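You operate a simulated robot arm through the tools that you are given. There is no shell and no other tool.

Carry out the task below with a simulated robot arm. There is one attempt and no reset: what you move stays moved.

## Task
Sand and grease the standing grey pipe, then push the black coupling on.
Fine: burr off with the sanding block first, grease from the flat tub with the blue pad, coupling down to the black mark; block and pad go back, the yellow cap stays on. A coat counts when it lies all over at full strength: go over it till it gets no stronger. What is to be rubbed or washed off counts as gone when no trace of it is left.
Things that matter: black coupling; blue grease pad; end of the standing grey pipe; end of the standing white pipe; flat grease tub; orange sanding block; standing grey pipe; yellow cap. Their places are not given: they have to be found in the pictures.

It is judged by the outcome, as a careful person would: the job done as asked, and still so three seconds after it is handed in. It fails if anything else is knocked over, pushed out of place, dropped, spilled or broken. Lids that push on must go on centred and level and be pressed home; caps that screw on are set level and turned clockwise until they are tight.

## Robot
A 5-joint arm with a two-finger parallel gripper, fixed in place. Base frame: the origin is at the foot of the arm, x ahead of it, y to its left, z up; the work surface is at about z = 0. Readings come in m, degrees, newtons and seconds.
With the tool pointing down near the work surface it reaches from about 0.26 to 0.6 m from the base axis. Its first joint turns from -66.0 to 66.0 degrees. The tool tilts only in the upright plane through the base axis and itself; it spins freely about its own axis. Payload 1.57 kg.
Tool frame: the origin (TCP) lies between the finger pads and is the grasp point; the fingertips stand 0.03 m ahead of it; z points along the fingers, y is the line along which they close. Largest opening 0.08 m; finger width 0.017, thickness 0.012; the body of the gripper, 0.04 by 0.082 m, starts 0.08 m behind the TCP.
Orientation is told as [roll, pitch, yaw] about the base's x, y, z axes, in that order, counted from this pose: with the fingers straight down and closing along the base's y, the tool's x points along the base's -x, its y along +y and its z along -z.

## Interface
- The arm moves only by the tool nudge_tool. Its argument "series" is a list of rows, each a list of 2 entries, a list of its own where there are three numbers: the shift along the base's x, y, z in units of 40 mm (1.0 is 40 mm), then the turn, a rotation vector about the base's x, y, z in units of 5 degrees (1.0 is 5 degrees). In form: [[[dx, dy, dz], [ax, ay, az]], ...]. A call has 1 to 20 rows; each row shifts and turns the commanded pose from where the row before left it. "fingers" is the opening, from 0 (shut) to 1 (fully open), set as the call begins (left out, the last holds). A call with a number of a shift or a turn outside -1 to 1 is refused whole. A row lasts 0.2 s, in which the tool goes at most 0.05 m and 8.6 degrees; a call with a longer step from one row to the next is refused whole, and so is a gripper value outside its range. Where a pose cannot be reached the arm comes as near as it can. A force on the tool above 40 N (or 10 N above the force at the start of the call, whichever is more), or a blocked arm, ends the call early, and 0.2 s more pass. Each finger travels about 0.153 m/s and halts on what it meets, pressing with about 29 N; the grip force reading is that of the motor and also rises with nothing between the fingers. The clock runs only during rows and for 0.2 s after the last one: add rows that do not move to give the fingers time. It gives the time, the measured TCP pose, the force on the tool (base axes), the opening and the grip force at its end, in the units of the frame above (readings bear some noise), with the torque about the TCP (base axes, N m) and any sound that the robot's microphone picked up.
- Cameras (640 x 400 px; columns grow to the right, rows downward): "scene" is fixed at [0.0056, 0.3768, 0.5614]; the picture's right is [-0.92, -0.39, 0.00], its down [-0.16, 0.36, -0.92] and it looks along [0.36, -0.84, -0.39] (base axes); focal length 310 px, centre (320, 200). "wrist" rides on the gripper at [0.072, -0.007, -0.122] in the tool frame; the picture's right is [0.09, 1.00, 0.00], its down [-0.84, 0.08, -0.54] and it looks along [-0.54, 0.05, 0.84] (tool axes); focal length 238 px, centre (320, 200).
- get_image(camera): a new picture of that camera. No time passes.
- pixel_to_xyz(camera, pixels): for up to 12 pixels [column, row] of the newest picture of that camera ("zoom" is the newest enlarged one), the place [x, y, z] in the base frame of the surface seen there, good to about 0.002 m, but the place of the scene camera against the robot may be out by one fixed shift of up to 0.025 m in any direction. No time passes.
- inspect(camera, box): a new picture of the part [left, top, right, bottom] of that camera's present view, enlarged. No time passes.
- sign_off(): hands the job in; it is judged then, once.

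Unless the task says otherwise, let go and move clear before handing in.

The tools are called as name(argument=value, ...) on one line, values as JSON. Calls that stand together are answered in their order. nudge_tool: Moves the arm, as the interface text tells. Its arguments: {"type":"object","properties":{"series":{"type":"array","items":{"type":"array"}},"fingers":{"type":"number"}},"required":["series"]} The other tools are called the same way: get_image (camera) takes a picture; pixel_to_xyz (camera, pixels) gives the place of the surface under pixels of a picture; inspect (camera, box) takes an enlarged picture of a part of a camera's view; sign_off () hands the job in.

At the start:

```text
time_s: 0.0
tool_pos: [0.2948, -0.1474, 0.3701]
ee_rot: [0.0, 0.0, 0.0]
wrist_force: [-0.3, 0.1, -0.8]
moment: [-0.04, -0.02, 0.01]
opening: 0.08
grasp_force: 0.1
```

scene: 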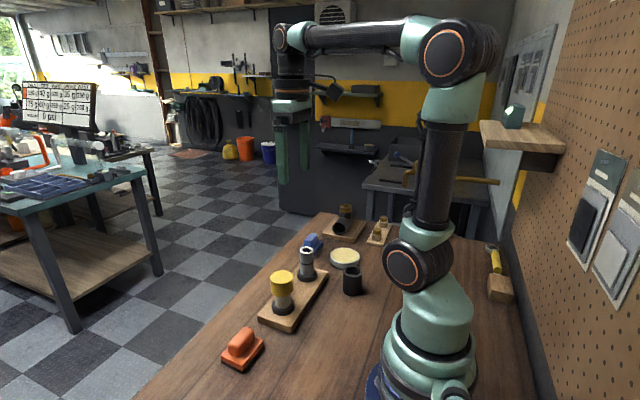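
wrist: 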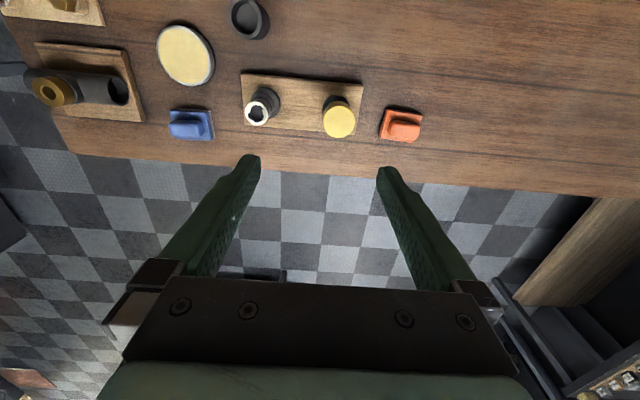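

The scene shows the orange block near (243,348), the yellow-capped pipe at (283,290), the grey pipe at (307,262), blue pad at (313,243), tub at (345,258) and black coupling at (353,280). I'll enlarge these views first.

inspect(camera="scene", box=[200, 190, 400, 380])

inspect(camera="wrist", box=[140, 0, 440, 180])

```text
2.11 times, centred on (300, 285) of scene
```

zoom: 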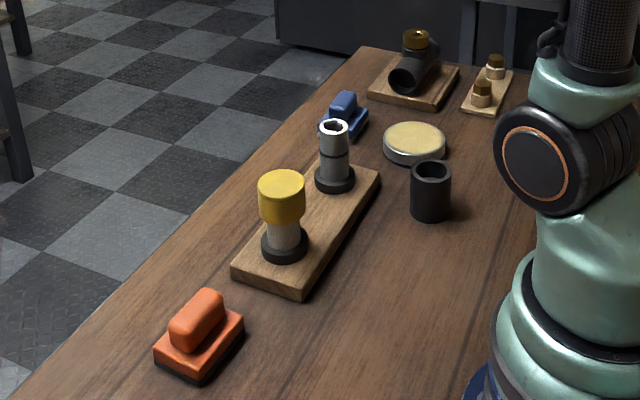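

```text
2.13 times, centred on (290, 90) of wrist
```

zoom: 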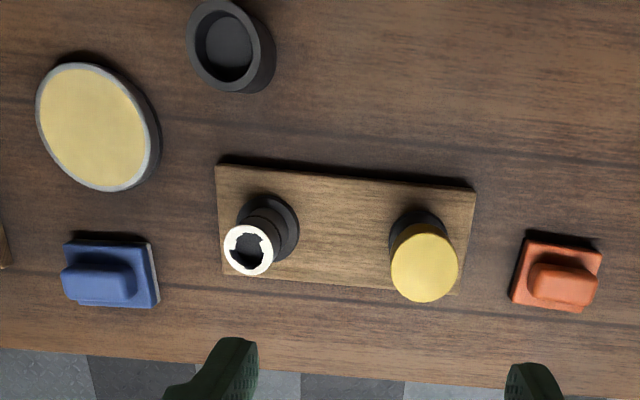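

The zoomed wrist picture shows all parts clearly: tub (97,127), coupling (228,45), pad (108,278), grey pipe end (250,250), cap (425,267), orange block (560,280). I'll measure them through the wrist camera.

pixel_to_xyz(camera="zoom", pixels=[[97, 127], [97, 66], [97, 190], [40, 110], [150, 150], [222, 50], [193, 45], [225, 5], [270, 50], [230, 90], [222, 165], [470, 190]])

pixel_to_xyz(camera="zoom", pixels=[[226, 250], [250, 228], [272, 250], [250, 273], [250, 250], [425, 267], [392, 265], [457, 268], [425, 300], [425, 225], [285, 215], [230, 275]])

pixel_to_xyz(camera="zoom", pixels=[[560, 280], [530, 242], [600, 253], [513, 302], [582, 310], [535, 270], [592, 285], [100, 285], [68, 243], [150, 245], [158, 303], [75, 300]])

```text
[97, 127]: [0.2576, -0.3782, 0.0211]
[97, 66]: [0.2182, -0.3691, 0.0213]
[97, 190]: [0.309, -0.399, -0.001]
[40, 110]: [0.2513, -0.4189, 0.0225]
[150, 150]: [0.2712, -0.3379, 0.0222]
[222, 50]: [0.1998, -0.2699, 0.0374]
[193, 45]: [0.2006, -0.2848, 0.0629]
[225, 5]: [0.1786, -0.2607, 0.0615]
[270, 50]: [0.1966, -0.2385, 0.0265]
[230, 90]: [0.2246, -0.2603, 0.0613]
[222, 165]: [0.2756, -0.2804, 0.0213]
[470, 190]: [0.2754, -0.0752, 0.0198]
```

```text
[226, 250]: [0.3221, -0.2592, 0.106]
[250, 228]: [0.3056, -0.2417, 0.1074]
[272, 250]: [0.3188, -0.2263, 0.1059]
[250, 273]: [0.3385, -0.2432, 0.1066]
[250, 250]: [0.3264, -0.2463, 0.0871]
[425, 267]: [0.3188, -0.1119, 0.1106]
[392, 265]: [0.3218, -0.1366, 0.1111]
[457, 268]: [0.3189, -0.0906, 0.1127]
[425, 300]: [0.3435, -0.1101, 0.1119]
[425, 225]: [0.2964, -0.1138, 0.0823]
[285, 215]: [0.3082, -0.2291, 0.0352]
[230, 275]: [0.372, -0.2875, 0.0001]
```

```text
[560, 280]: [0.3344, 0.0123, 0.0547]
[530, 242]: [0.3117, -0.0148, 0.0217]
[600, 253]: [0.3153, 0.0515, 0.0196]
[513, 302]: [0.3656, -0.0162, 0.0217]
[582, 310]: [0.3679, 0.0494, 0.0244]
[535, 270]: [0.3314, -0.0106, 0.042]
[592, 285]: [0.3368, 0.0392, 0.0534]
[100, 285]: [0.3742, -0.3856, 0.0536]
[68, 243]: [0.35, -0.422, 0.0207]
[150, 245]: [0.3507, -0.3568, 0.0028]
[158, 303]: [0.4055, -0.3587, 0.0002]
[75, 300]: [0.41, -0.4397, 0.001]
```

Wrist readings put the grey pipe end near (0.322, -0.243, 0.106), the coupling near (0.20, -0.262), and the block near (0.338, 0.017). I'll zoom on the pipe and other parts from the scene camera for details such as the mark and the burr.

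inspect(camera="scene", box=[285, 235, 333, 290])

pixel_to_xyz(camera="zoom", pixels=[[320, 200]])

inspect(camera="scene", box=[215, 320, 270, 375])

inspect(camera="scene", box=[295, 225, 370, 300])

```text
7.27 times, centred on (309, 262) of scene
```

zoom: 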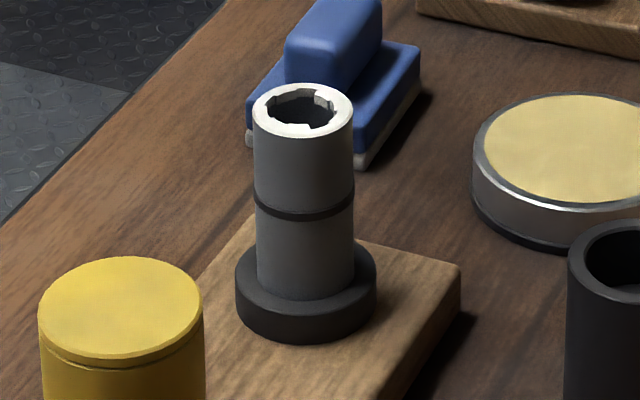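

```text
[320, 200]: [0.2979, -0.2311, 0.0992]
```

```text
7.27 times, centred on (242, 348) of scene
```

zoom: 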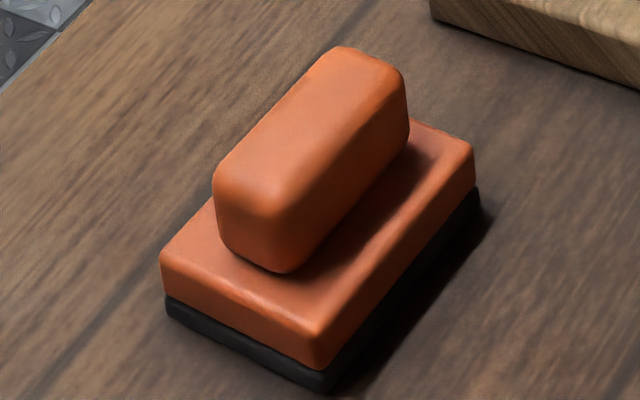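

```text
5.33 times, centred on (332, 262) of scene
```

zoom: 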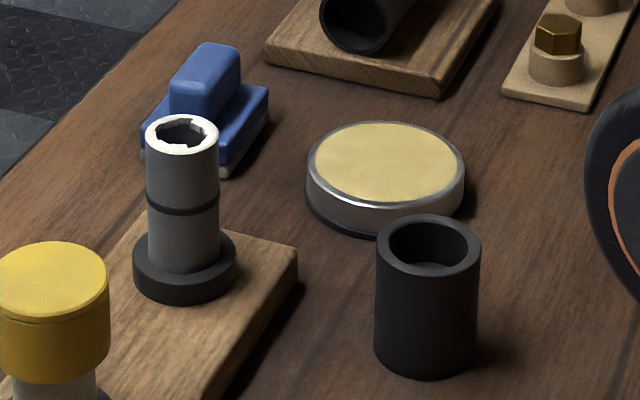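

The scene zoom shows the jagged white burr rim on the grey pipe and the black mark ring about a third of the way down. I'll measure mark heights and the scene camera's shift.

inspect(camera="scene", box=[285, 235, 333, 290])

pixel_to_xyz(camera="zoom", pixels=[[262, 110], [345, 110], [303, 90], [303, 130], [303, 145], [303, 205], [303, 213], [303, 220], [303, 270], [303, 298], [303, 320], [303, 340]])

inspect(camera="wrist", box=[210, 0, 290, 60])

inspect(camera="wrist", box=[230, 80, 290, 130])

```text
7.27 times, centred on (309, 262) of scene
```

zoom: 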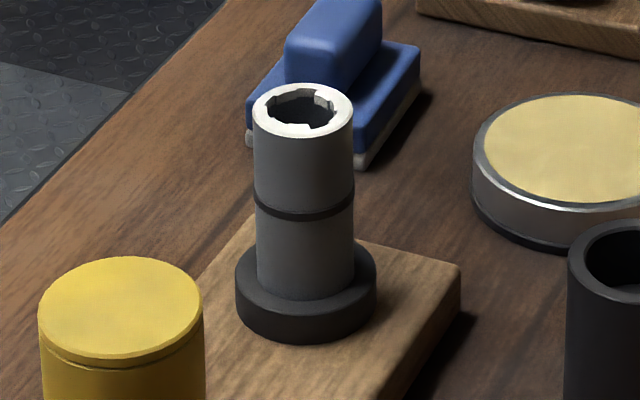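

```text
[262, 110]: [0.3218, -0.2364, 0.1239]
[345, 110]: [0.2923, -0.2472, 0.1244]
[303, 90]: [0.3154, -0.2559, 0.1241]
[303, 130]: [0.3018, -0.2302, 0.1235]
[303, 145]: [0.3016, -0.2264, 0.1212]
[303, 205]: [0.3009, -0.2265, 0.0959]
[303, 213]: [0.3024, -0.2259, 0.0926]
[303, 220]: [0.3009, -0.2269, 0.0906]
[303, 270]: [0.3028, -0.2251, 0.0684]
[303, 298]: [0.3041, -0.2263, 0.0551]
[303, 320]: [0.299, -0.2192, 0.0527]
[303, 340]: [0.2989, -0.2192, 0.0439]
```

```text
6.67 times, centred on (250, 30) of wrist
```

zoom: 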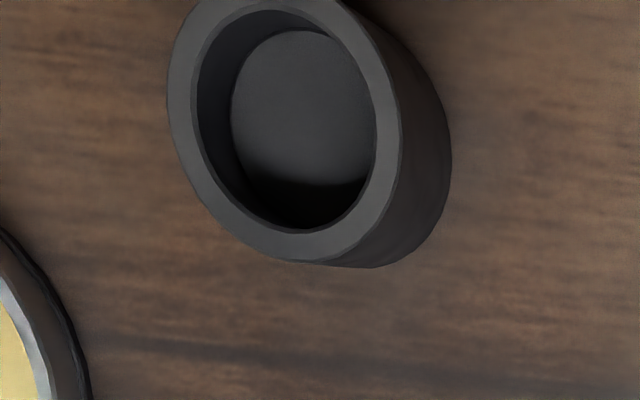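

```text
8.00 times, centred on (260, 105) of wrist
```

zoom: 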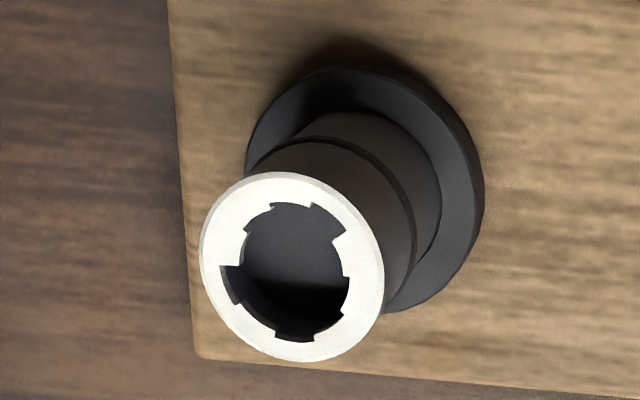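

Scene heights read about 0.018 too high and x about 0.0145 too low; the mark's centre is about 31 mm below the pipe end, so at z≈0.075. I'll now move over the orange block with the gripper yawed -90° to view it from close.

nudge_tool(series=[[[0.0614, 0.227, -0.278], [0, 0, -1]], [[0.0614, 0.227, -0.278], [0, 0, -1]], [[0.0614, 0.227, -0.278], [0, 0, -1]], [[0.0614, 0.227, -0.278], [0, 0, -1]], [[0.0614, 0.227, -0.278], [0, 0, -1]], [[0.0614, 0.227, -0.278], [0, 0, -1]], [[0.0614, 0.227, -0.278], [0, 0, -1]], [[0.0614, 0.227, -0.278], [0, 0, -1]], [[0.0614, 0.227, -0.278], [0, 0, -1]], [[0.0614, 0.227, -0.278], [0, 0, -1]], [[0.0614, 0.227, -0.278], [0, 0, -1]], [[0.0614, 0.227, -0.278], [0, 0, -1]], [[0.0614, 0.227, -0.278], [0, 0, -1]], [[0.0614, 0.227, -0.278], [0, 0, -1]], [[0.0614, 0.227, -0.278], [0, 0, -1]], [[0.0614, 0.227, -0.278], [0, 0, -1]], [[0.0614, 0.227, -0.278], [0, 0, -1]], [[0.0614, 0.227, -0.278], [0, 0, -1]], [[0, 0, 0], [0, 0, 0]]], fingers=1)

get_image(camera="wrist")

```text
time_s: 4.0
tool_pos: [0.34, 0.0177, 0.1695]
ee_rot: [0.0, 0.0, -90.0]
wrist_force: [0.4, 0.1, -0.3]
moment: [0.02, -0.01, -0.02]
opening: 0.0798
grasp_force: 0.0
```

```text
taken
```

wrist: 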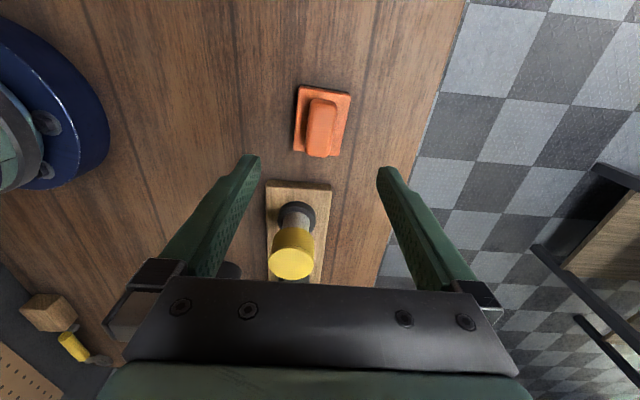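

The block sits at (322,120) between the fingers with its handle running along y. I'll zoom and measure its handle.

inspect(camera="wrist", box=[270, 75, 374, 165])

pixel_to_xyz(camera="wrist", pixels=[[300, 86], [349, 95], [294, 150], [337, 157], [315, 100], [336, 103], [308, 150], [330, 155], [320, 125], [312, 125], [332, 125]])

```text
4.44 times, centred on (322, 120) of wrist
```

zoom: 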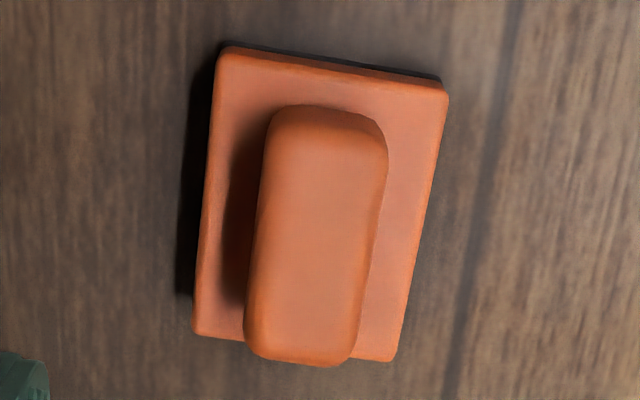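

```text
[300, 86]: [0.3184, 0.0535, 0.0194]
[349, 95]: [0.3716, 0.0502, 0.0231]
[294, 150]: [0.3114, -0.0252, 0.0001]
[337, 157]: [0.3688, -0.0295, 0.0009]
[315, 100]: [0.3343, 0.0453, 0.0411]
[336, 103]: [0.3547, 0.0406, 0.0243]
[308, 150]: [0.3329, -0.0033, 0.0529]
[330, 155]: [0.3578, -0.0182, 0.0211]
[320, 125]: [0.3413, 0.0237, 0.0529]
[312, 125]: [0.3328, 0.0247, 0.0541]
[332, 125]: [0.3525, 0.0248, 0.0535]
```

The block is turned a few degrees. I'll measure finer points on the zoomed picture.

pixel_to_xyz(camera="zoom", pixels=[[228, 58], [438, 95], [203, 325], [385, 352], [264, 160], [382, 160], [255, 250], [367, 250], [249, 320], [356, 330], [325, 118], [302, 355]])

pixel_to_xyz(camera="zoom", pixels=[[218, 150], [208, 240], [427, 200], [411, 280], [310, 240], [340, 62], [270, 200], [378, 200], [252, 300], [362, 300], [225, 200], [395, 200]])

```text
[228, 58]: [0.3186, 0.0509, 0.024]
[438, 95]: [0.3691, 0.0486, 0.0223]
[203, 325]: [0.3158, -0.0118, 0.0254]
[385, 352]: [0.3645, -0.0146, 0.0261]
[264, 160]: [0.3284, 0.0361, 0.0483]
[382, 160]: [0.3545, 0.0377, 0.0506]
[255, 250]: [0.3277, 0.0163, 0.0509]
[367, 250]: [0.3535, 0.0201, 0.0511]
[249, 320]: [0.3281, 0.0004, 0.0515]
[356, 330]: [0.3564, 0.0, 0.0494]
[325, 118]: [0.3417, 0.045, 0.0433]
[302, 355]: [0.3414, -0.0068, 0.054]
```

```text
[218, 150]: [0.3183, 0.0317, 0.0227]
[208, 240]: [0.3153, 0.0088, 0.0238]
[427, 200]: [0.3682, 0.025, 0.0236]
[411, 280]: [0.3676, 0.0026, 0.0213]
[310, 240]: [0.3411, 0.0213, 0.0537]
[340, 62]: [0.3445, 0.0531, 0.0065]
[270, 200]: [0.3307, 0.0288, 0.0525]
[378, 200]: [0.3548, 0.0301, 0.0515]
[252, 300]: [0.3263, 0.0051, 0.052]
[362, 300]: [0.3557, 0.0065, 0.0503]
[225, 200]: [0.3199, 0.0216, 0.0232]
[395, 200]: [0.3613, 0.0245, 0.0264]
```

Block centre is about (0.342, 0.018), handle top at z≈0.054, turned about -3°. I'll descend with the yaw corrected to -93° to straddle the handle, keeping the tips just above the base plate.

nudge_tool(series=[[[0.02, 0.02, -0.4], [0, 0, -0.3]], [[0.02, 0, -0.4], [0, 0, -0.3]], [[0, 0, -0.4], [0, 0, 0]], [[0, 0, -0.4], [0, 0, 0]], [[0, 0, -0.4], [0, 0, 0]], [[0, 0, -0.3], [0, 0, 0]], [[0, 0, -0.25], [0, 0, 0]], [[0, 0, -0.15], [0, 0, 0]], [[0, 0, 0], [0, 0, 0]]])

get_image(camera="wrist")

inspect(camera="scene", box=[200, 300, 290, 380])

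```text
time_s: 6.0
tool_pos: [0.3417, 0.018, 0.0615]
ee_rot: [-0.1, 0.1, -93.0]
wrist_force: [0.4, 0.3, -0.4]
moment: [0.02, 0.01, -0.02]
opening: 0.0799
grasp_force: 0.0
```

```text
taken
```

wrist: 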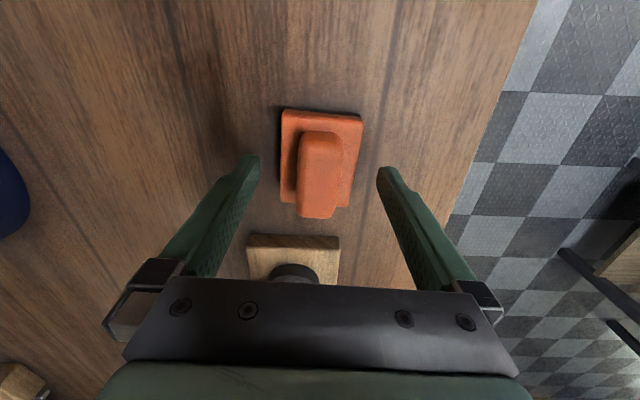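

```text
5.00 times, centred on (245, 340) of scene
```

zoom: 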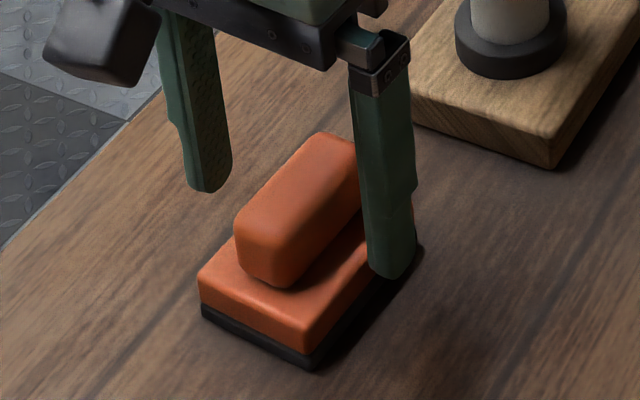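

The fingers straddle the handle with tips just above the base plate. I'll lower 4 mm and close.

nudge_tool(series=[[[0, 0, -0.1], [0, 0, 0]], [[0, 0, 0], [0, 0, 0]]])

nudge_tool(series=[[[0, 0, 0], [0, 0, 0]], [[0, 0, 0], [0, 0, 0]], [[0, 0, 0], [0, 0, 0]]], fingers=0.2)

get_image(camera="wrist")

```text
time_s: 6.6
tool_pos: [0.3415, 0.0182, 0.0587]
ee_rot: [0.0, 0.0, -93.0]
wrist_force: [-0.4, 0.1, 0.3]
moment: [0.0, 0.01, -0.03]
opening: 0.0802
grasp_force: 0.1
```

```text
time_s: 7.4
tool_pos: [0.3406, 0.0167, 0.0588]
ee_rot: [-0.1, 0.0, -92.9]
wrist_force: [0.1, -0.7, -0.4]
moment: [-0.02, -0.03, -0.01]
opening: 0.027
grasp_force: 29.4
```

```text
taken
```

wrist: 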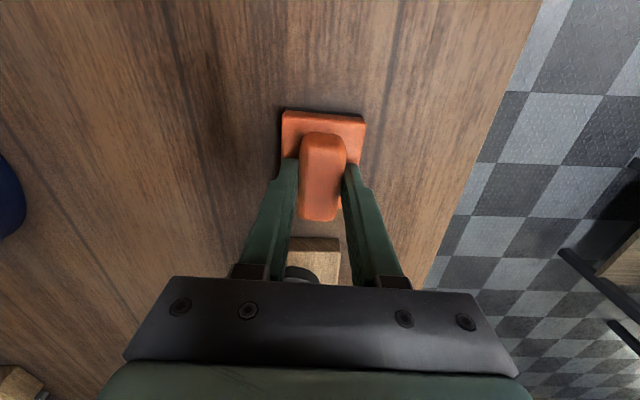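

Grip is firm (opening 0.027, 29 N). I'll lift the block clear and carry it above the grey pipe end at about (0.322, -0.243).

nudge_tool(series=[[[0, 0, 0.3], [0, 0, 0]], [[0, 0, 0.6], [0, 0, 0]], [[0, 0, 0.7], [0, 0, 0]], [[0, 0, 0.7], [0, 0, 0]], [[0, 0, 0.7], [0, 0, 0]], [[0, 0, 0.6], [0, 0, 0]], [[0, 0, 0.4], [0, 0, 0]], [[0, 0, 0], [0, 0, 0]]])

nudge_tool(series=[[[-0.02, -0.3, 0], [0, 0, 0]], [[-0.05, -0.6, 0], [0, 0, 0]], [[-0.05, -0.7, 0], [0, 0, 0]], [[-0.05, -0.7, 0], [0, 0, 0]], [[-0.05, -0.7, 0], [0, 0, 0]], [[-0.05, -0.7, 0], [0, 0, 0]], [[-0.05, -0.7, 0], [0, 0, 0]], [[-0.05, -0.7, 0], [0, 0, 0]], [[-0.05, -0.7, 0], [0, 0, 0]], [[-0.03, -0.5, 0], [0, 0, 0]], [[-0.016, -0.2, 0], [0, 0, 0]], [[0, 0, 0], [0, 0, 0]]])

get_image(camera="wrist")

get_image(camera="scene")

```text
time_s: 9.2
tool_pos: [0.3397, 0.0167, 0.2187]
ee_rot: [0.0, 0.0, -92.9]
wrist_force: [-1.7, 0.4, -0.4]
moment: [0.02, 0.01, 0.02]
opening: 0.0271
grasp_force: 28.9
```

```text
time_s: 11.8
tool_pos: [0.3232, -0.2424, 0.2183]
ee_rot: [-0.1, 0.0, -93.0]
wrist_force: [0.1, 0.2, -0.9]
moment: [0.01, 0.03, 0.06]
opening: 0.0271
grasp_force: 28.7
```

```text
taken
```

wrist: 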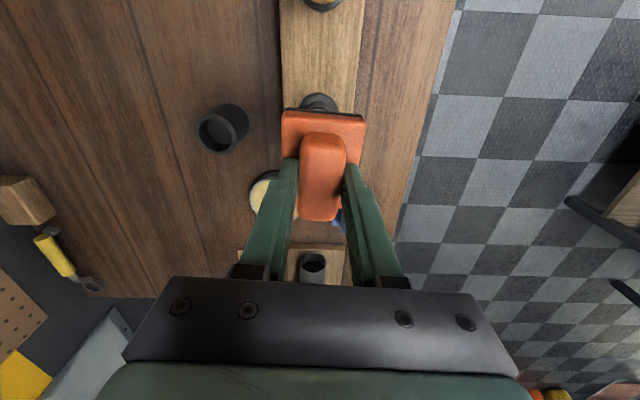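

```text
taken
```

scene: 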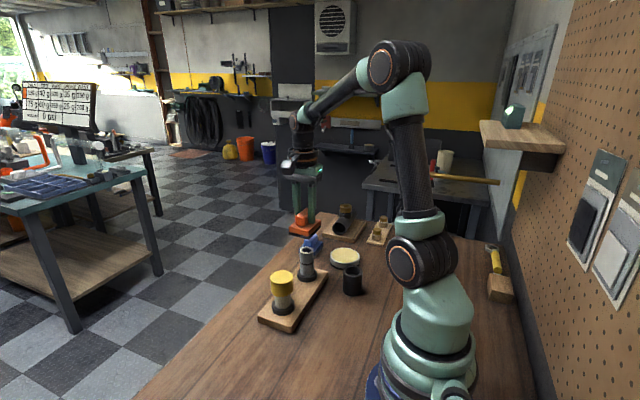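

The block is over the pipe at measured (0.323, -0.242, 0.218). I'll descend to about 8 mm above the rim, then feel for contact in small steps.

nudge_tool(series=[[[0, 0, -0.3], [0, 0, 0]], [[0, 0, -0.4], [0, 0, 0]], [[0, 0, -0.3], [0, 0, 0]], [[0, 0, -0.1], [0, 0, 0]], [[0, 0, 0], [0, 0, 0]]])

inspect(camera="scene", box=[270, 215, 350, 290])

```text
time_s: 13.0
tool_pos: [0.3219, -0.2416, 0.1749]
ee_rot: [0.0, 0.0, -93.0]
wrist_force: [0.9, 0.7, -1.2]
moment: [0.03, 0.0, 0.0]
opening: 0.0272
grasp_force: 29.0
```

```text
5.33 times, centred on (310, 252) of scene
```

zoom: 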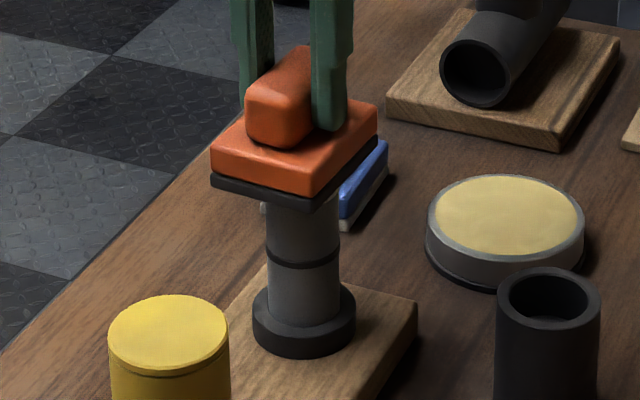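

The block is just over the rim and centred. I'll ease down 2 mm steps and read the force.

nudge_tool(series=[[[0, 0, -0.05], [0, 0, 0]], [[0, 0, -0.05], [0, 0, 0]], [[0, 0, -0.05], [0, 0, 0]], [[0, 0, 0], [0, 0, 0]]])

```text
time_s: 14.0
tool_pos: [0.3221, -0.2422, 0.1682]
ee_rot: [0.0, 0.0, -92.9]
wrist_force: [0.1, 0.3, -0.4]
moment: [0.0, -0.02, -0.03]
opening: 0.027
grasp_force: 28.9
```

No contact yet at z=0.168 (force under 1 N). I'll continue down in 1 mm steps.

nudge_tool(series=[[[0, 0, -0.03], [0, 0, 0]], [[0, 0, -0.025], [0, 0, 0]], [[0, 0, 0], [0, 0, 0]]])

nudge_tool(series=[[[0, 0, -0.025], [0, 0, 0]], [[0, 0, -0.0125], [0, 0, 0]], [[0, 0, 0], [0, 0, 0]]])

```text
time_s: 14.8
tool_pos: [0.321, -0.2425, 0.1664]
ee_rot: [0.1, 0.0, -93.1]
wrist_force: [-0.5, 0.1, -1.0]
moment: [0.0, 0.0, -0.01]
opening: 0.0271
grasp_force: 29.3
```

```text
time_s: 15.6
tool_pos: [0.3225, -0.2423, 0.1648]
ee_rot: [-0.1, -0.1, -93.0]
wrist_force: [0.1, 0.1, -0.6]
moment: [-0.02, -0.02, 0.02]
opening: 0.0271
grasp_force: 29.1
```

nudge_tool(series=[[[0, 0, -0.025], [0, 0, 0]], [[0, 0, 0], [0, 0, 0]]])

inspect(camera="scene", box=[285, 225, 335, 270])

```text
time_s: 16.2
tool_pos: [0.3225, -0.2423, 0.1642]
ee_rot: [0.0, 0.0, -93.0]
wrist_force: [-0.3, -0.6, -0.6]
moment: [-0.02, 0.03, 0.01]
opening: 0.0272
grasp_force: 28.4
```

```text
8.89 times, centred on (310, 248) of scene
```

zoom: 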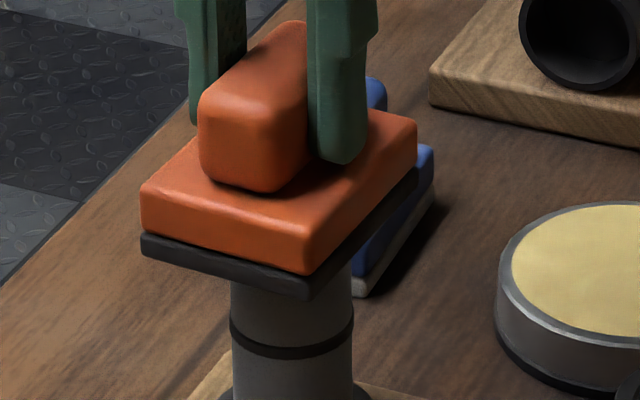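

Still under 1 N with the pad face almost touching. I'll take further 1 mm steps.

nudge_tool(series=[[[0, 0, -0.025], [0, 0, 0]], [[0, 0, 0], [0, 0, 0]]])

nudge_tool(series=[[[0, 0, -0.025], [0, 0, 0]], [[0, 0, 0], [0, 0, 0]]])

```text
time_s: 16.8
tool_pos: [0.3224, -0.2434, 0.1625]
ee_rot: [0.1, 0.0, -93.0]
wrist_force: [0.1, 0.4, 0.3]
moment: [0.04, -0.01, -0.01]
opening: 0.0271
grasp_force: 28.3
```

```text
time_s: 17.4
tool_pos: [0.3228, -0.2425, 0.163]
ee_rot: [0.1, 0.0, -92.9]
wrist_force: [-4.9, -0.2, 14.4]
moment: [0.02, 0.25, -0.02]
opening: 0.0271
grasp_force: 28.8
```

Contact at last: 14 N down with the tool at z≈0.163. I'll ease off slightly and start with short strokes along y, watching the force.

nudge_tool(series=[[[0, 0, 0.01], [0, 0, 0]], [[0, -0.1, 0], [0, 0, 0]], [[0, -0.1, 0], [0, 0, 0]], [[0, 0.1, 0], [0, 0, 0]], [[0, 0.1, 0], [0, 0, 0]], [[0, 0.1, 0], [0, 0, 0]], [[0, 0.1, 0], [0, 0, 0]], [[0, -0.1, 0], [0, 0, 0]], [[0, -0.1, 0], [0, 0, 0]]])

inspect(camera="scene", box=[260, 215, 370, 320])

```text
time_s: 19.4
tool_pos: [0.3214, -0.2418, 0.163]
ee_rot: [-0.2, 0.1, -92.9]
wrist_force: [1.2, 7.3, 22.1]
moment: [0.33, -0.03, 0.01]
opening: 0.0272
grasp_force: 29.0
```

```text
3.81 times, centred on (315, 268) of scene
```

zoom: 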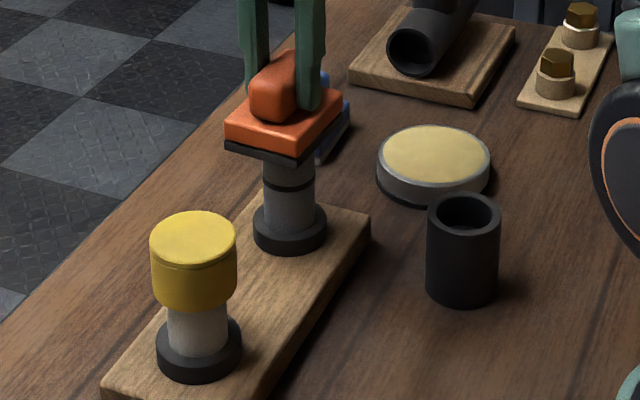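

Force rose to 22 N with 7 N drag; the plank has not moved. I'll ease up 0.6 mm and do circular strokes, then check the force.

nudge_tool(series=[[[0, 0, 0.015], [0, 0, 0]], [[0.1, -0.1, 0], [0, 0, 0]], [[0.1, 0, 0], [0, 0, 0]], [[0, 0.1, 0], [0, 0, 0]], [[0, 0.1, 0], [0, 0, 0]], [[-0.1, 0.1, 0], [0, 0, 0]], [[-0.1, 0, 0], [0, 0, 0]], [[-0.1, -0.1, 0], [0, 0, 0]], [[-0.1, -0.1, 0], [0, 0, 0]], [[0, -0.1, 0], [0, 0, 0]], [[0.1, 0.0, 0], [0, 0, 0]], [[0.1, 0.1, 0], [0, 0, 0]], [[0, 0, 0], [0, 0, 0]]])

```text
time_s: 22.2
tool_pos: [0.3241, -0.2427, 0.1632]
ee_rot: [0.0, 0.0, -93.0]
wrist_force: [-0.3, -0.8, -1.1]
moment: [-0.03, -0.03, 0.0]
opening: 0.0269
grasp_force: 29.4
```

Force has dropped to nothing at the end, so some was removed or contact was lost. I'll lift and look at the pipe end from the scene camera.

nudge_tool(series=[[[0, 0, 0.4], [0, 0, 0]], [[0, 0, 0.6], [0, 0, 0]], [[0, 0, 0.4], [0, 0, 0]], [[0, 0, 0], [0, 0, 0]]])

inspect(camera="scene", box=[285, 235, 333, 290])

inspect(camera="scene", box=[275, 180, 335, 260])

```text
time_s: 23.2
tool_pos: [0.3223, -0.2419, 0.2186]
ee_rot: [0.0, 0.0, -93.1]
wrist_force: [0.6, -0.2, -0.5]
moment: [0.03, -0.05, 0.02]
opening: 0.0271
grasp_force: 29.1
```

```text
7.27 times, centred on (309, 262) of scene
```

zoom: 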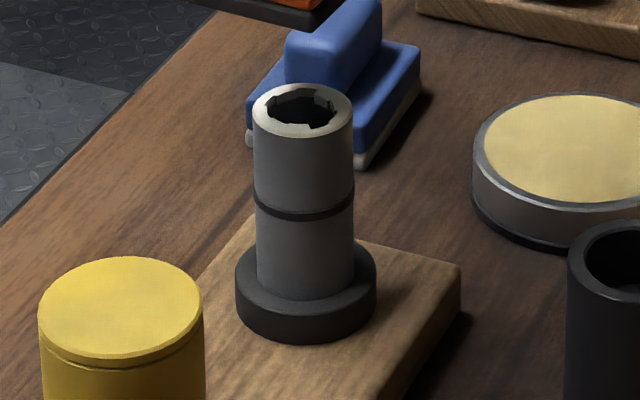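

```text
5.00 times, centred on (305, 220) of scene
```

zoom: 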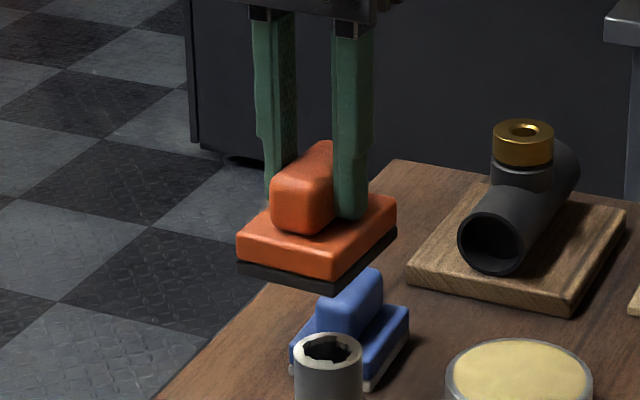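

The rim is now greyer than its earlier white, so the sanding works but isn't finished. I'll go back down for a longer pass.

nudge_tool(series=[[[0, 0, -0.6], [0, 0, 0]], [[0, 0, -0.6], [0, 0, 0]], [[0, 0, -0.19], [0, 0, 0]], [[0, 0, -0.02], [0, 0, 0]], [[0, 0, 0], [0, 0, 0]]])

```text
time_s: 24.4
tool_pos: [0.3228, -0.2419, 0.1631]
ee_rot: [0.0, 0.0, -93.0]
wrist_force: [-2.6, 0.1, 4.7]
moment: [-0.02, 0.1, -0.04]
opening: 0.0269
grasp_force: 28.5
```

4.7 N of contact. I'll press 0.3 mm more and run a 20-row stroke pattern of ±8 mm in x and y.

nudge_tool(series=[[[0, 0, -0.008], [0, 0, 0]], [[0, 0.2, 0], [0, 0, 0]], [[0, -0.2, 0], [0, 0, 0]], [[0, -0.2, 0], [0, 0, 0]], [[0, 0.2, 0], [0, 0, 0]], [[0.2, 0, 0], [0, 0, 0]], [[-0.2, 0, 0], [0, 0, 0]], [[-0.2, 0, 0], [0, 0, 0]], [[0.2, 0, 0], [0, 0, 0]], [[0, 0.2, 0], [0, 0, 0]], [[0, -0.2, 0], [0, 0, 0]], [[0, -0.2, 0], [0, 0, 0]], [[0, 0.2, 0], [0, 0, 0]], [[0.2, 0, 0], [0, 0, 0]], [[-0.2, 0, 0], [0, 0, 0]], [[-0.2, 0, 0], [0, 0, 0]], [[0.2, 0, 0], [0, 0, 0]], [[0, 0, 0], [0, 0, 0]]])

```text
time_s: 28.2
tool_pos: [0.3228, -0.243, 0.163]
ee_rot: [0.1, 0.0, -93.1]
wrist_force: [0.0, 0.4, -1.0]
moment: [0.0, 0.01, -0.03]
opening: 0.0269
grasp_force: 29.1
```

No force again at the end, so the contact height has moved slightly. I'll press in 0.5 mm steps to find it again.

nudge_tool(series=[[[0, 0, -0.0125], [0, 0, 0]], [[0, 0, 0], [0, 0, 0]]])

nudge_tool(series=[[[0, 0, -0.0125], [0, 0, 0]], [[0, 0, 0], [0, 0, 0]]])

```text
time_s: 28.8
tool_pos: [0.3226, -0.2432, 0.1626]
ee_rot: [-0.1, 0.0, -93.0]
wrist_force: [0.5, 1.6, 4.8]
moment: [0.05, 0.03, -0.01]
opening: 0.027
grasp_force: 29.2
```

```text
time_s: 29.4
tool_pos: [0.323, -0.2422, 0.1627]
ee_rot: [0.1, 0.0, -93.0]
wrist_force: [-3.2, 2.4, 15.4]
moment: [0.03, 0.22, -0.02]
opening: 0.0271
grasp_force: 29.1
```

15 N now. I'll repeat the stroke pattern at this depth.

nudge_tool(series=[[[0, 0.2, 0], [0, 0, 0]], [[0, -0.2, 0], [0, 0, 0]], [[0, -0.2, 0], [0, 0, 0]], [[0, 0.2, 0], [0, 0, 0]], [[0.2, 0, 0], [0, 0, 0]], [[-0.2, 0, 0], [0, 0, 0]], [[-0.2, 0, 0], [0, 0, 0]], [[0.2, 0, 0], [0, 0, 0]]])

nudge_tool(series=[[[0, 0.2, 0], [0, 0, 0]], [[0, -0.2, 0], [0, 0, 0]], [[0, -0.2, 0], [0, 0, 0]], [[0, 0.2, 0], [0, 0, 0]], [[0.2, 0, 0], [0, 0, 0]], [[-0.2, 0, 0], [0, 0, 0]], [[-0.2, 0, 0], [0, 0, 0]], [[0.2, 0, 0], [0, 0, 0]]])

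```text
time_s: 31.2
tool_pos: [0.3222, -0.2421, 0.1615]
ee_rot: [-0.2, 0.1, -93.1]
wrist_force: [-6.8, -2.1, 23.0]
moment: [-0.17, 0.28, -0.06]
opening: 0.0272
grasp_force: 29.2
```

```text
time_s: 33.0
tool_pos: [0.3216, -0.2434, 0.161]
ee_rot: [-0.1, 0.1, -93.0]
wrist_force: [0.0, -0.2, 0.6]
moment: [-0.01, -0.03, 0.01]
opening: 0.0271
grasp_force: 29.1
```

Tool height at contact has dropped to 0.161. I'll lift and look at the rim and the block again.

nudge_tool(series=[[[0, 0, 0.4], [0, 0, 0]], [[0, 0, 0.6], [0, 0, 0]], [[0, 0, 0.4], [0, 0, 0]], [[0, 0, 0], [0, 0, 0]]])

inspect(camera="scene", box=[285, 235, 333, 290])

inspect(camera="scene", box=[275, 180, 335, 260])

```text
time_s: 34.0
tool_pos: [0.3214, -0.2417, 0.2183]
ee_rot: [0.0, -0.1, -92.9]
wrist_force: [0.6, -0.9, -0.7]
moment: [0.02, -0.02, 0.02]
opening: 0.0272
grasp_force: 28.5
```

```text
7.27 times, centred on (309, 262) of scene
```

zoom: 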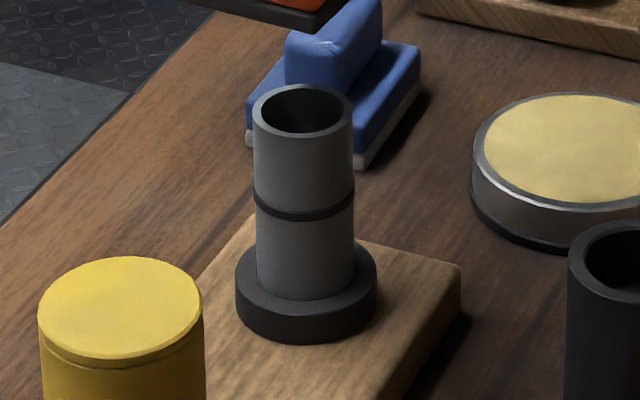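

```text
5.00 times, centred on (305, 220) of scene
```

zoom: 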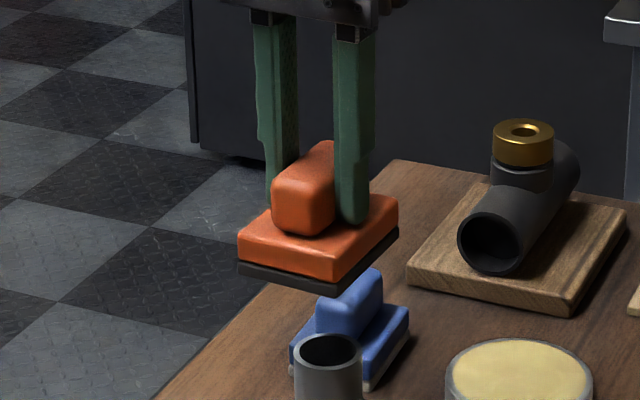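

The burr teeth are gone and the rim is clean grey. I'll zoom tighter to check for any traces.

inspect(camera="scene", box=[299, 243, 317, 257])

inspect(camera="wrist", box=[260, 80, 400, 220])

```text
16.00 times, centred on (308, 250) of scene
```

zoom: 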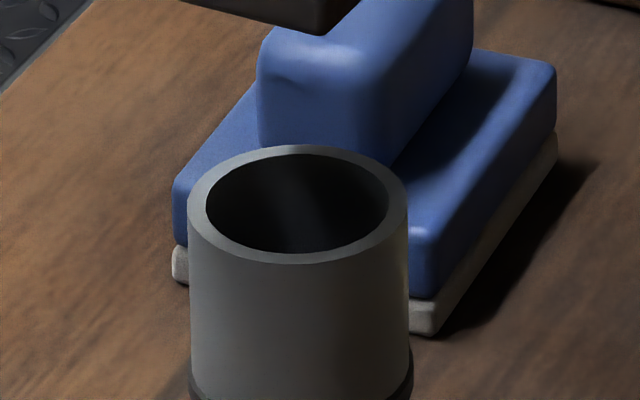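

```text
2.86 times, centred on (330, 150) of wrist
```

zoom: 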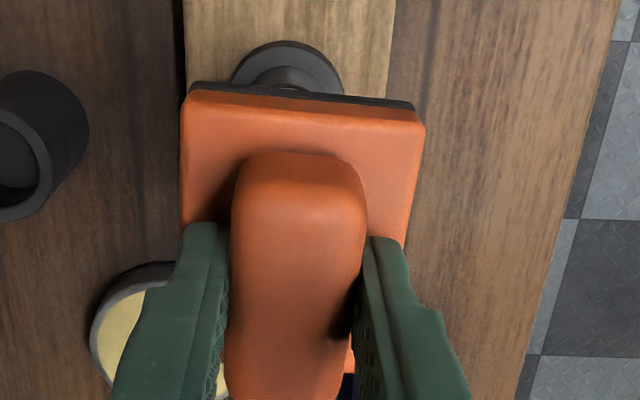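

The rim looks uniformly clean. To be sure no trace is left on any side, I'll do one more short sanding pass.

nudge_tool(series=[[[0, 0, -0.6], [0, 0, 0]], [[0, 0, -0.6], [0, 0, 0]], [[0, 0, -0.2], [0, 0, 0]], [[0, 0, -0.02], [0, 0, 0]], [[0, 0, 0], [0, 0, 0]]])

```text
time_s: 35.2
tool_pos: [0.3218, -0.242, 0.1603]
ee_rot: [0.1, 0.1, -93.1]
wrist_force: [-1.0, 3.6, 11.6]
moment: [0.26, 0.1, 0.01]
opening: 0.0272
grasp_force: 28.8
```

nudge_tool(series=[[[0.2, 0, 0], [0, 0, 0]], [[-0.1, 0.2, 0], [0, 0, 0]], [[-0.2, 0, 0], [0, 0, 0]], [[-0.1, -0.2, 0], [0, 0, 0]], [[0.1, -0.2, 0], [0, 0, 0]], [[0.2, 0, 0], [0, 0, 0]], [[0.1, 0.2, 0], [0, 0, 0]], [[-0.2, 0, 0], [0, 0, 0]]])

nudge_tool(series=[[[0.2, 0, -0.005], [0, 0, 0]], [[-0.1, 0.2, 0], [0, 0, 0]], [[-0.2, 0, 0], [0, 0, 0]], [[-0.1, -0.2, 0], [0, 0, 0]], [[0.1, -0.2, 0], [0, 0, 0]], [[0.2, 0, 0], [0, 0, 0]], [[0.1, 0.2, 0], [0, 0, 0]], [[-0.2, 0, 0], [0, 0, 0]]])

```text
time_s: 37.0
tool_pos: [0.324, -0.2431, 0.1602]
ee_rot: [0.0, 0.0, -92.9]
wrist_force: [1.5, 0.6, 3.2]
moment: [0.06, -0.08, 0.0]
opening: 0.027
grasp_force: 29.2
```

```text
time_s: 38.8
tool_pos: [0.3242, -0.2429, 0.1604]
ee_rot: [0.2, -0.1, -92.9]
wrist_force: [5.4, 0.8, 17.4]
moment: [-0.02, -0.11, 0.03]
opening: 0.0272
grasp_force: 28.9
```

Pass done with solid contact. I'll lift, check the rim, and carry the block back above its spot.

nudge_tool(series=[[[0, 0, 0.3], [0, 0, 0]], [[0, 0, 0.6], [0, 0, 0]], [[0, 0, 0.56], [0, 0, 0]], [[0, 0, 0], [0, 0, 0]]])

inspect(camera="scene", box=[299, 243, 317, 257])

nudge_tool(series=[[[0.02, 0.3, 0], [0, 0, 0]], [[0.05, 0.6, 0], [0, 0, 0]], [[0.05, 0.7, 0], [0, 0, 0]], [[0.05, 0.7, 0], [0, 0, 0]], [[0.05, 0.7, 0], [0, 0, 0]], [[0.05, 0.7, 0], [0, 0, 0]], [[0.05, 0.7, 0], [0, 0, 0]], [[0.05, 0.7, 0], [0, 0, 0]], [[0.05, 0.7, 0], [0, 0, 0]], [[0.03, 0.5, 0], [0, 0, 0]], [[0.016, 0.2, 0], [0, 0, 0]], [[0, 0, 0], [0, 0, 0]]])

get_image(camera="wrist")

get_image(camera="scene")

```text
time_s: 39.8
tool_pos: [0.3221, -0.2422, 0.2186]
ee_rot: [0.0, 0.1, -93.0]
wrist_force: [-0.5, -0.2, -0.2]
moment: [-0.01, 0.02, 0.02]
opening: 0.0271
grasp_force: 29.0
```

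```text
16.00 times, centred on (308, 250) of scene
```

zoom: 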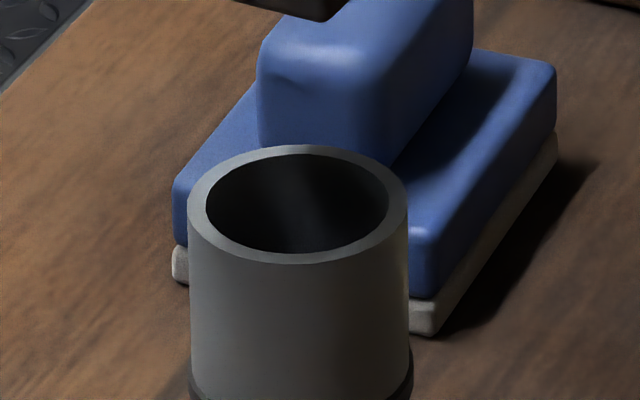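

```text
time_s: 42.4
tool_pos: [0.3418, 0.0179, 0.2187]
ee_rot: [0.0, -0.1, -93.0]
wrist_force: [-0.9, -0.8, -0.8]
moment: [-0.01, -0.01, -0.01]
opening: 0.0272
grasp_force: 28.9
```

```text
taken
```

wrist: 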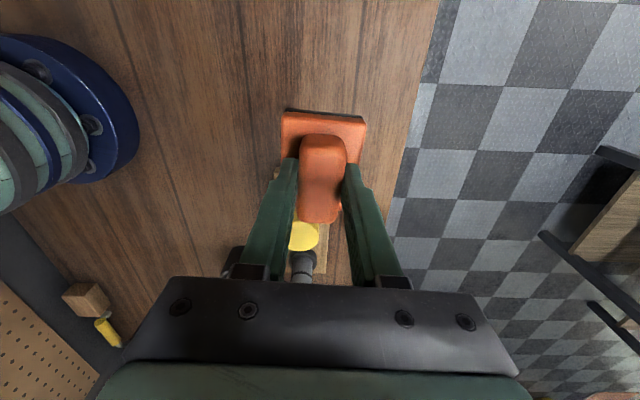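

```text
taken
```

scene: 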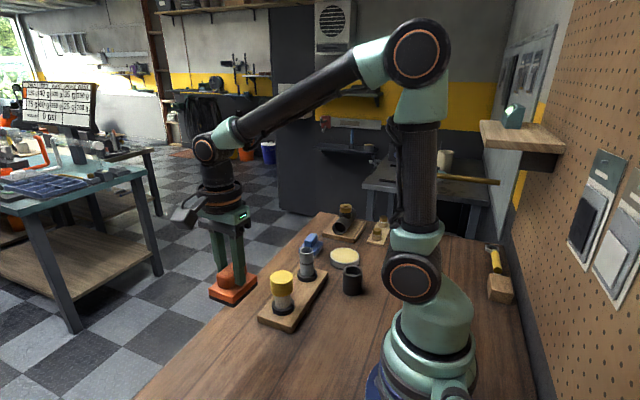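

The rim is clean and the block is above its spot at (0.342, 0.018). I'll lower it to just above the bench, then feel for contact.

nudge_tool(series=[[[0, 0, -0.4], [0, 0, 0]], [[0, 0, -0.7], [0, 0, 0]], [[0, 0, -0.7], [0, 0, 0]], [[0, 0, -0.7], [0, 0, 0]], [[0, 0, -0.6], [0, 0, 0]], [[0, 0, -0.4], [0, 0, 0]], [[0, 0, -0.25], [0, 0, 0]], [[0, 0, -0.1], [0, 0, 0]], [[0, 0, 0], [0, 0, 0]]])

nudge_tool(series=[[[0, 0, -0.05], [0, 0, 0]], [[0, 0, -0.05], [0, 0, 0]], [[0, 0, 0], [0, 0, 0]]])

```text
time_s: 44.4
tool_pos: [0.3425, 0.0164, 0.0639]
ee_rot: [-0.1, 0.0, -93.0]
wrist_force: [0.2, 0.0, -1.1]
moment: [0.02, 0.0, 0.0]
opening: 0.0272
grasp_force: 29.3
```

```text
time_s: 45.2
tool_pos: [0.3415, 0.018, 0.0596]
ee_rot: [0.1, 0.0, -93.0]
wrist_force: [-0.1, -0.3, -0.7]
moment: [-0.03, 0.03, -0.03]
opening: 0.0272
grasp_force: 28.6
```

nudge_tool(series=[[[0, 0, -0.025], [0, 0, 0]], [[0, 0, -0.025], [0, 0, 0]], [[0, 0, 0], [0, 0, 0]]])

inspect(camera="scene", box=[200, 300, 290, 380])

```text
time_s: 46.0
tool_pos: [0.3406, 0.0157, 0.0587]
ee_rot: [0.1, 0.0, -93.0]
wrist_force: [0.2, -0.8, -0.9]
moment: [-0.01, -0.02, -0.03]
opening: 0.027
grasp_force: 29.1
```

```text
5.00 times, centred on (245, 340) of scene
```

zoom: 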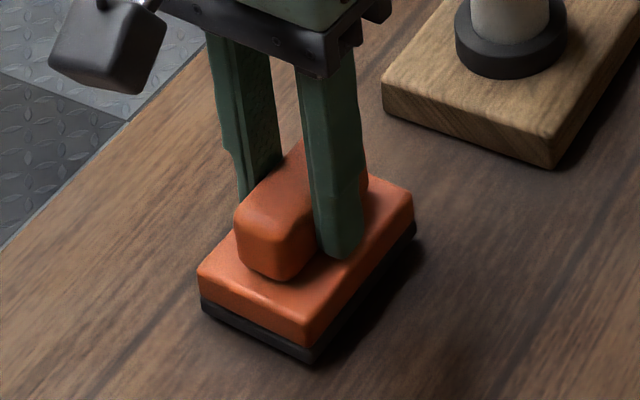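

Almost down, no contact force yet. I'll continue in 0.6 mm steps.

nudge_tool(series=[[[0, 0, -0.02], [0, 0, 0]], [[0, 0, 0], [0, 0, 0]]])

nudge_tool(series=[[[0, 0, -0.02], [0, 0, 0]], [[0, 0, 0], [0, 0, 0]]])

```text
time_s: 46.6
tool_pos: [0.3415, 0.0168, 0.0583]
ee_rot: [0.0, 0.1, -93.0]
wrist_force: [-0.1, 0.2, -0.5]
moment: [0.0, 0.0, -0.02]
opening: 0.0268
grasp_force: 29.6
```

```text
time_s: 47.2
tool_pos: [0.3408, 0.0174, 0.0568]
ee_rot: [0.0, 0.0, -93.0]
wrist_force: [0.0, 0.2, -1.2]
moment: [-0.02, -0.01, -0.01]
opening: 0.0268
grasp_force: 29.0
```

nudge_tool(series=[[[0, 0, -0.0125], [0, 0, 0]], [[0, 0, 0], [0, 0, 0]]])

nudge_tool(series=[[[0, 0, -0.0125], [0, 0, 0]], [[0, 0, 0], [0, 0, 0]]])

```text
time_s: 47.8
tool_pos: [0.3401, 0.0174, 0.0573]
ee_rot: [0.0, -0.1, -93.0]
wrist_force: [-0.4, -0.4, 0.0]
moment: [0.0, 0.02, 0.02]
opening: 0.0268
grasp_force: 29.2
```

```text
time_s: 48.4
tool_pos: [0.3406, 0.0173, 0.0553]
ee_rot: [0.1, 0.0, -93.0]
wrist_force: [0.6, 0.4, -0.6]
moment: [-0.02, 0.01, 0.0]
opening: 0.027
grasp_force: 29.1
```

nudge_tool(series=[[[0, 0, -0.0125], [0, 0, 0]], [[0, 0, 0], [0, 0, 0]]])

inspect(camera="scene", box=[215, 320, 275, 375])

```text
time_s: 49.0
tool_pos: [0.3415, 0.0181, 0.0551]
ee_rot: [0.0, 0.1, -93.1]
wrist_force: [-6.9, -3.0, 17.7]
moment: [0.3, 0.14, 0.11]
opening: 0.027
grasp_force: 28.9
```

```text
7.27 times, centred on (245, 348) of scene
```

zoom: 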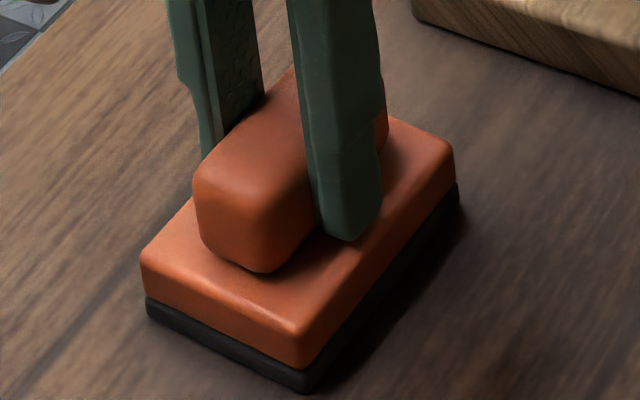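

The block is on the bench (17.7 N). I'll relieve the pressure a little, open the fingers and rise.

nudge_tool(series=[[[0, 0, 0.015], [0, 0, 0]], [[0, 0, 0], [0, 0, 0]]])

nudge_tool(series=[[[0, 0, 0], [0, 0, 0]], [[0, 0, 0], [0, 0, 0]], [[0, 0, 0], [0, 0, 0]]], fingers=0.8)

nudge_tool(series=[[[0, 0, 0.3], [0, 0, 0]], [[0, 0, 0.6], [0, 0, 0]], [[0, 0, 0.7], [0, 0, 0]], [[0, 0, 0.7], [0, 0, 0]], [[0, 0, 0.5], [0, 0, 0]], [[0, 0, 0], [0, 0, 0]]])

get_image(camera="wrist")

inspect(camera="scene", box=[200, 300, 290, 380])

```text
time_s: 49.6
tool_pos: [0.3408, 0.0169, 0.0546]
ee_rot: [0.0, 0.0, -92.9]
wrist_force: [0.2, 0.7, -0.7]
moment: [0.0, 0.0, -0.02]
opening: 0.0269
grasp_force: 28.7
```

```text
time_s: 50.4
tool_pos: [0.3408, 0.018, 0.0556]
ee_rot: [0.1, 0.0, -93.0]
wrist_force: [0.3, 1.0, 0.2]
moment: [0.0, 0.04, 0.0]
opening: 0.0642
grasp_force: 0.0
```

```text
time_s: 51.8
tool_pos: [0.342, 0.0185, 0.1683]
ee_rot: [0.0, 0.0, -93.0]
wrist_force: [-0.1, -0.1, -0.5]
moment: [-0.01, 0.0, 0.01]
opening: 0.0638
grasp_force: 0.1
```

```text
taken
```

wrist: 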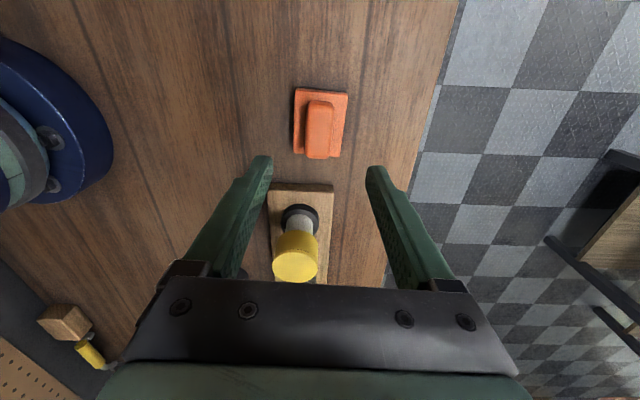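

```text
5.00 times, centred on (245, 340) of scene
```

zoom: 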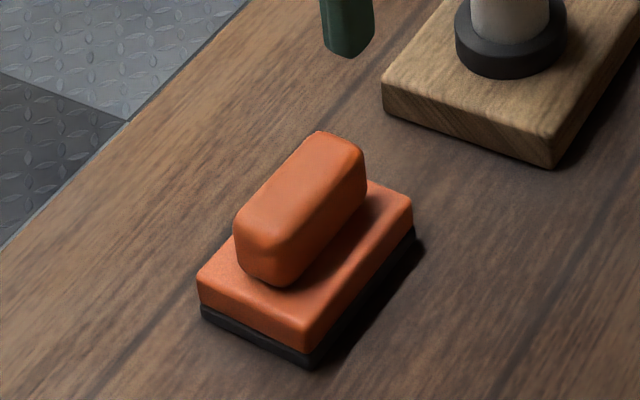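

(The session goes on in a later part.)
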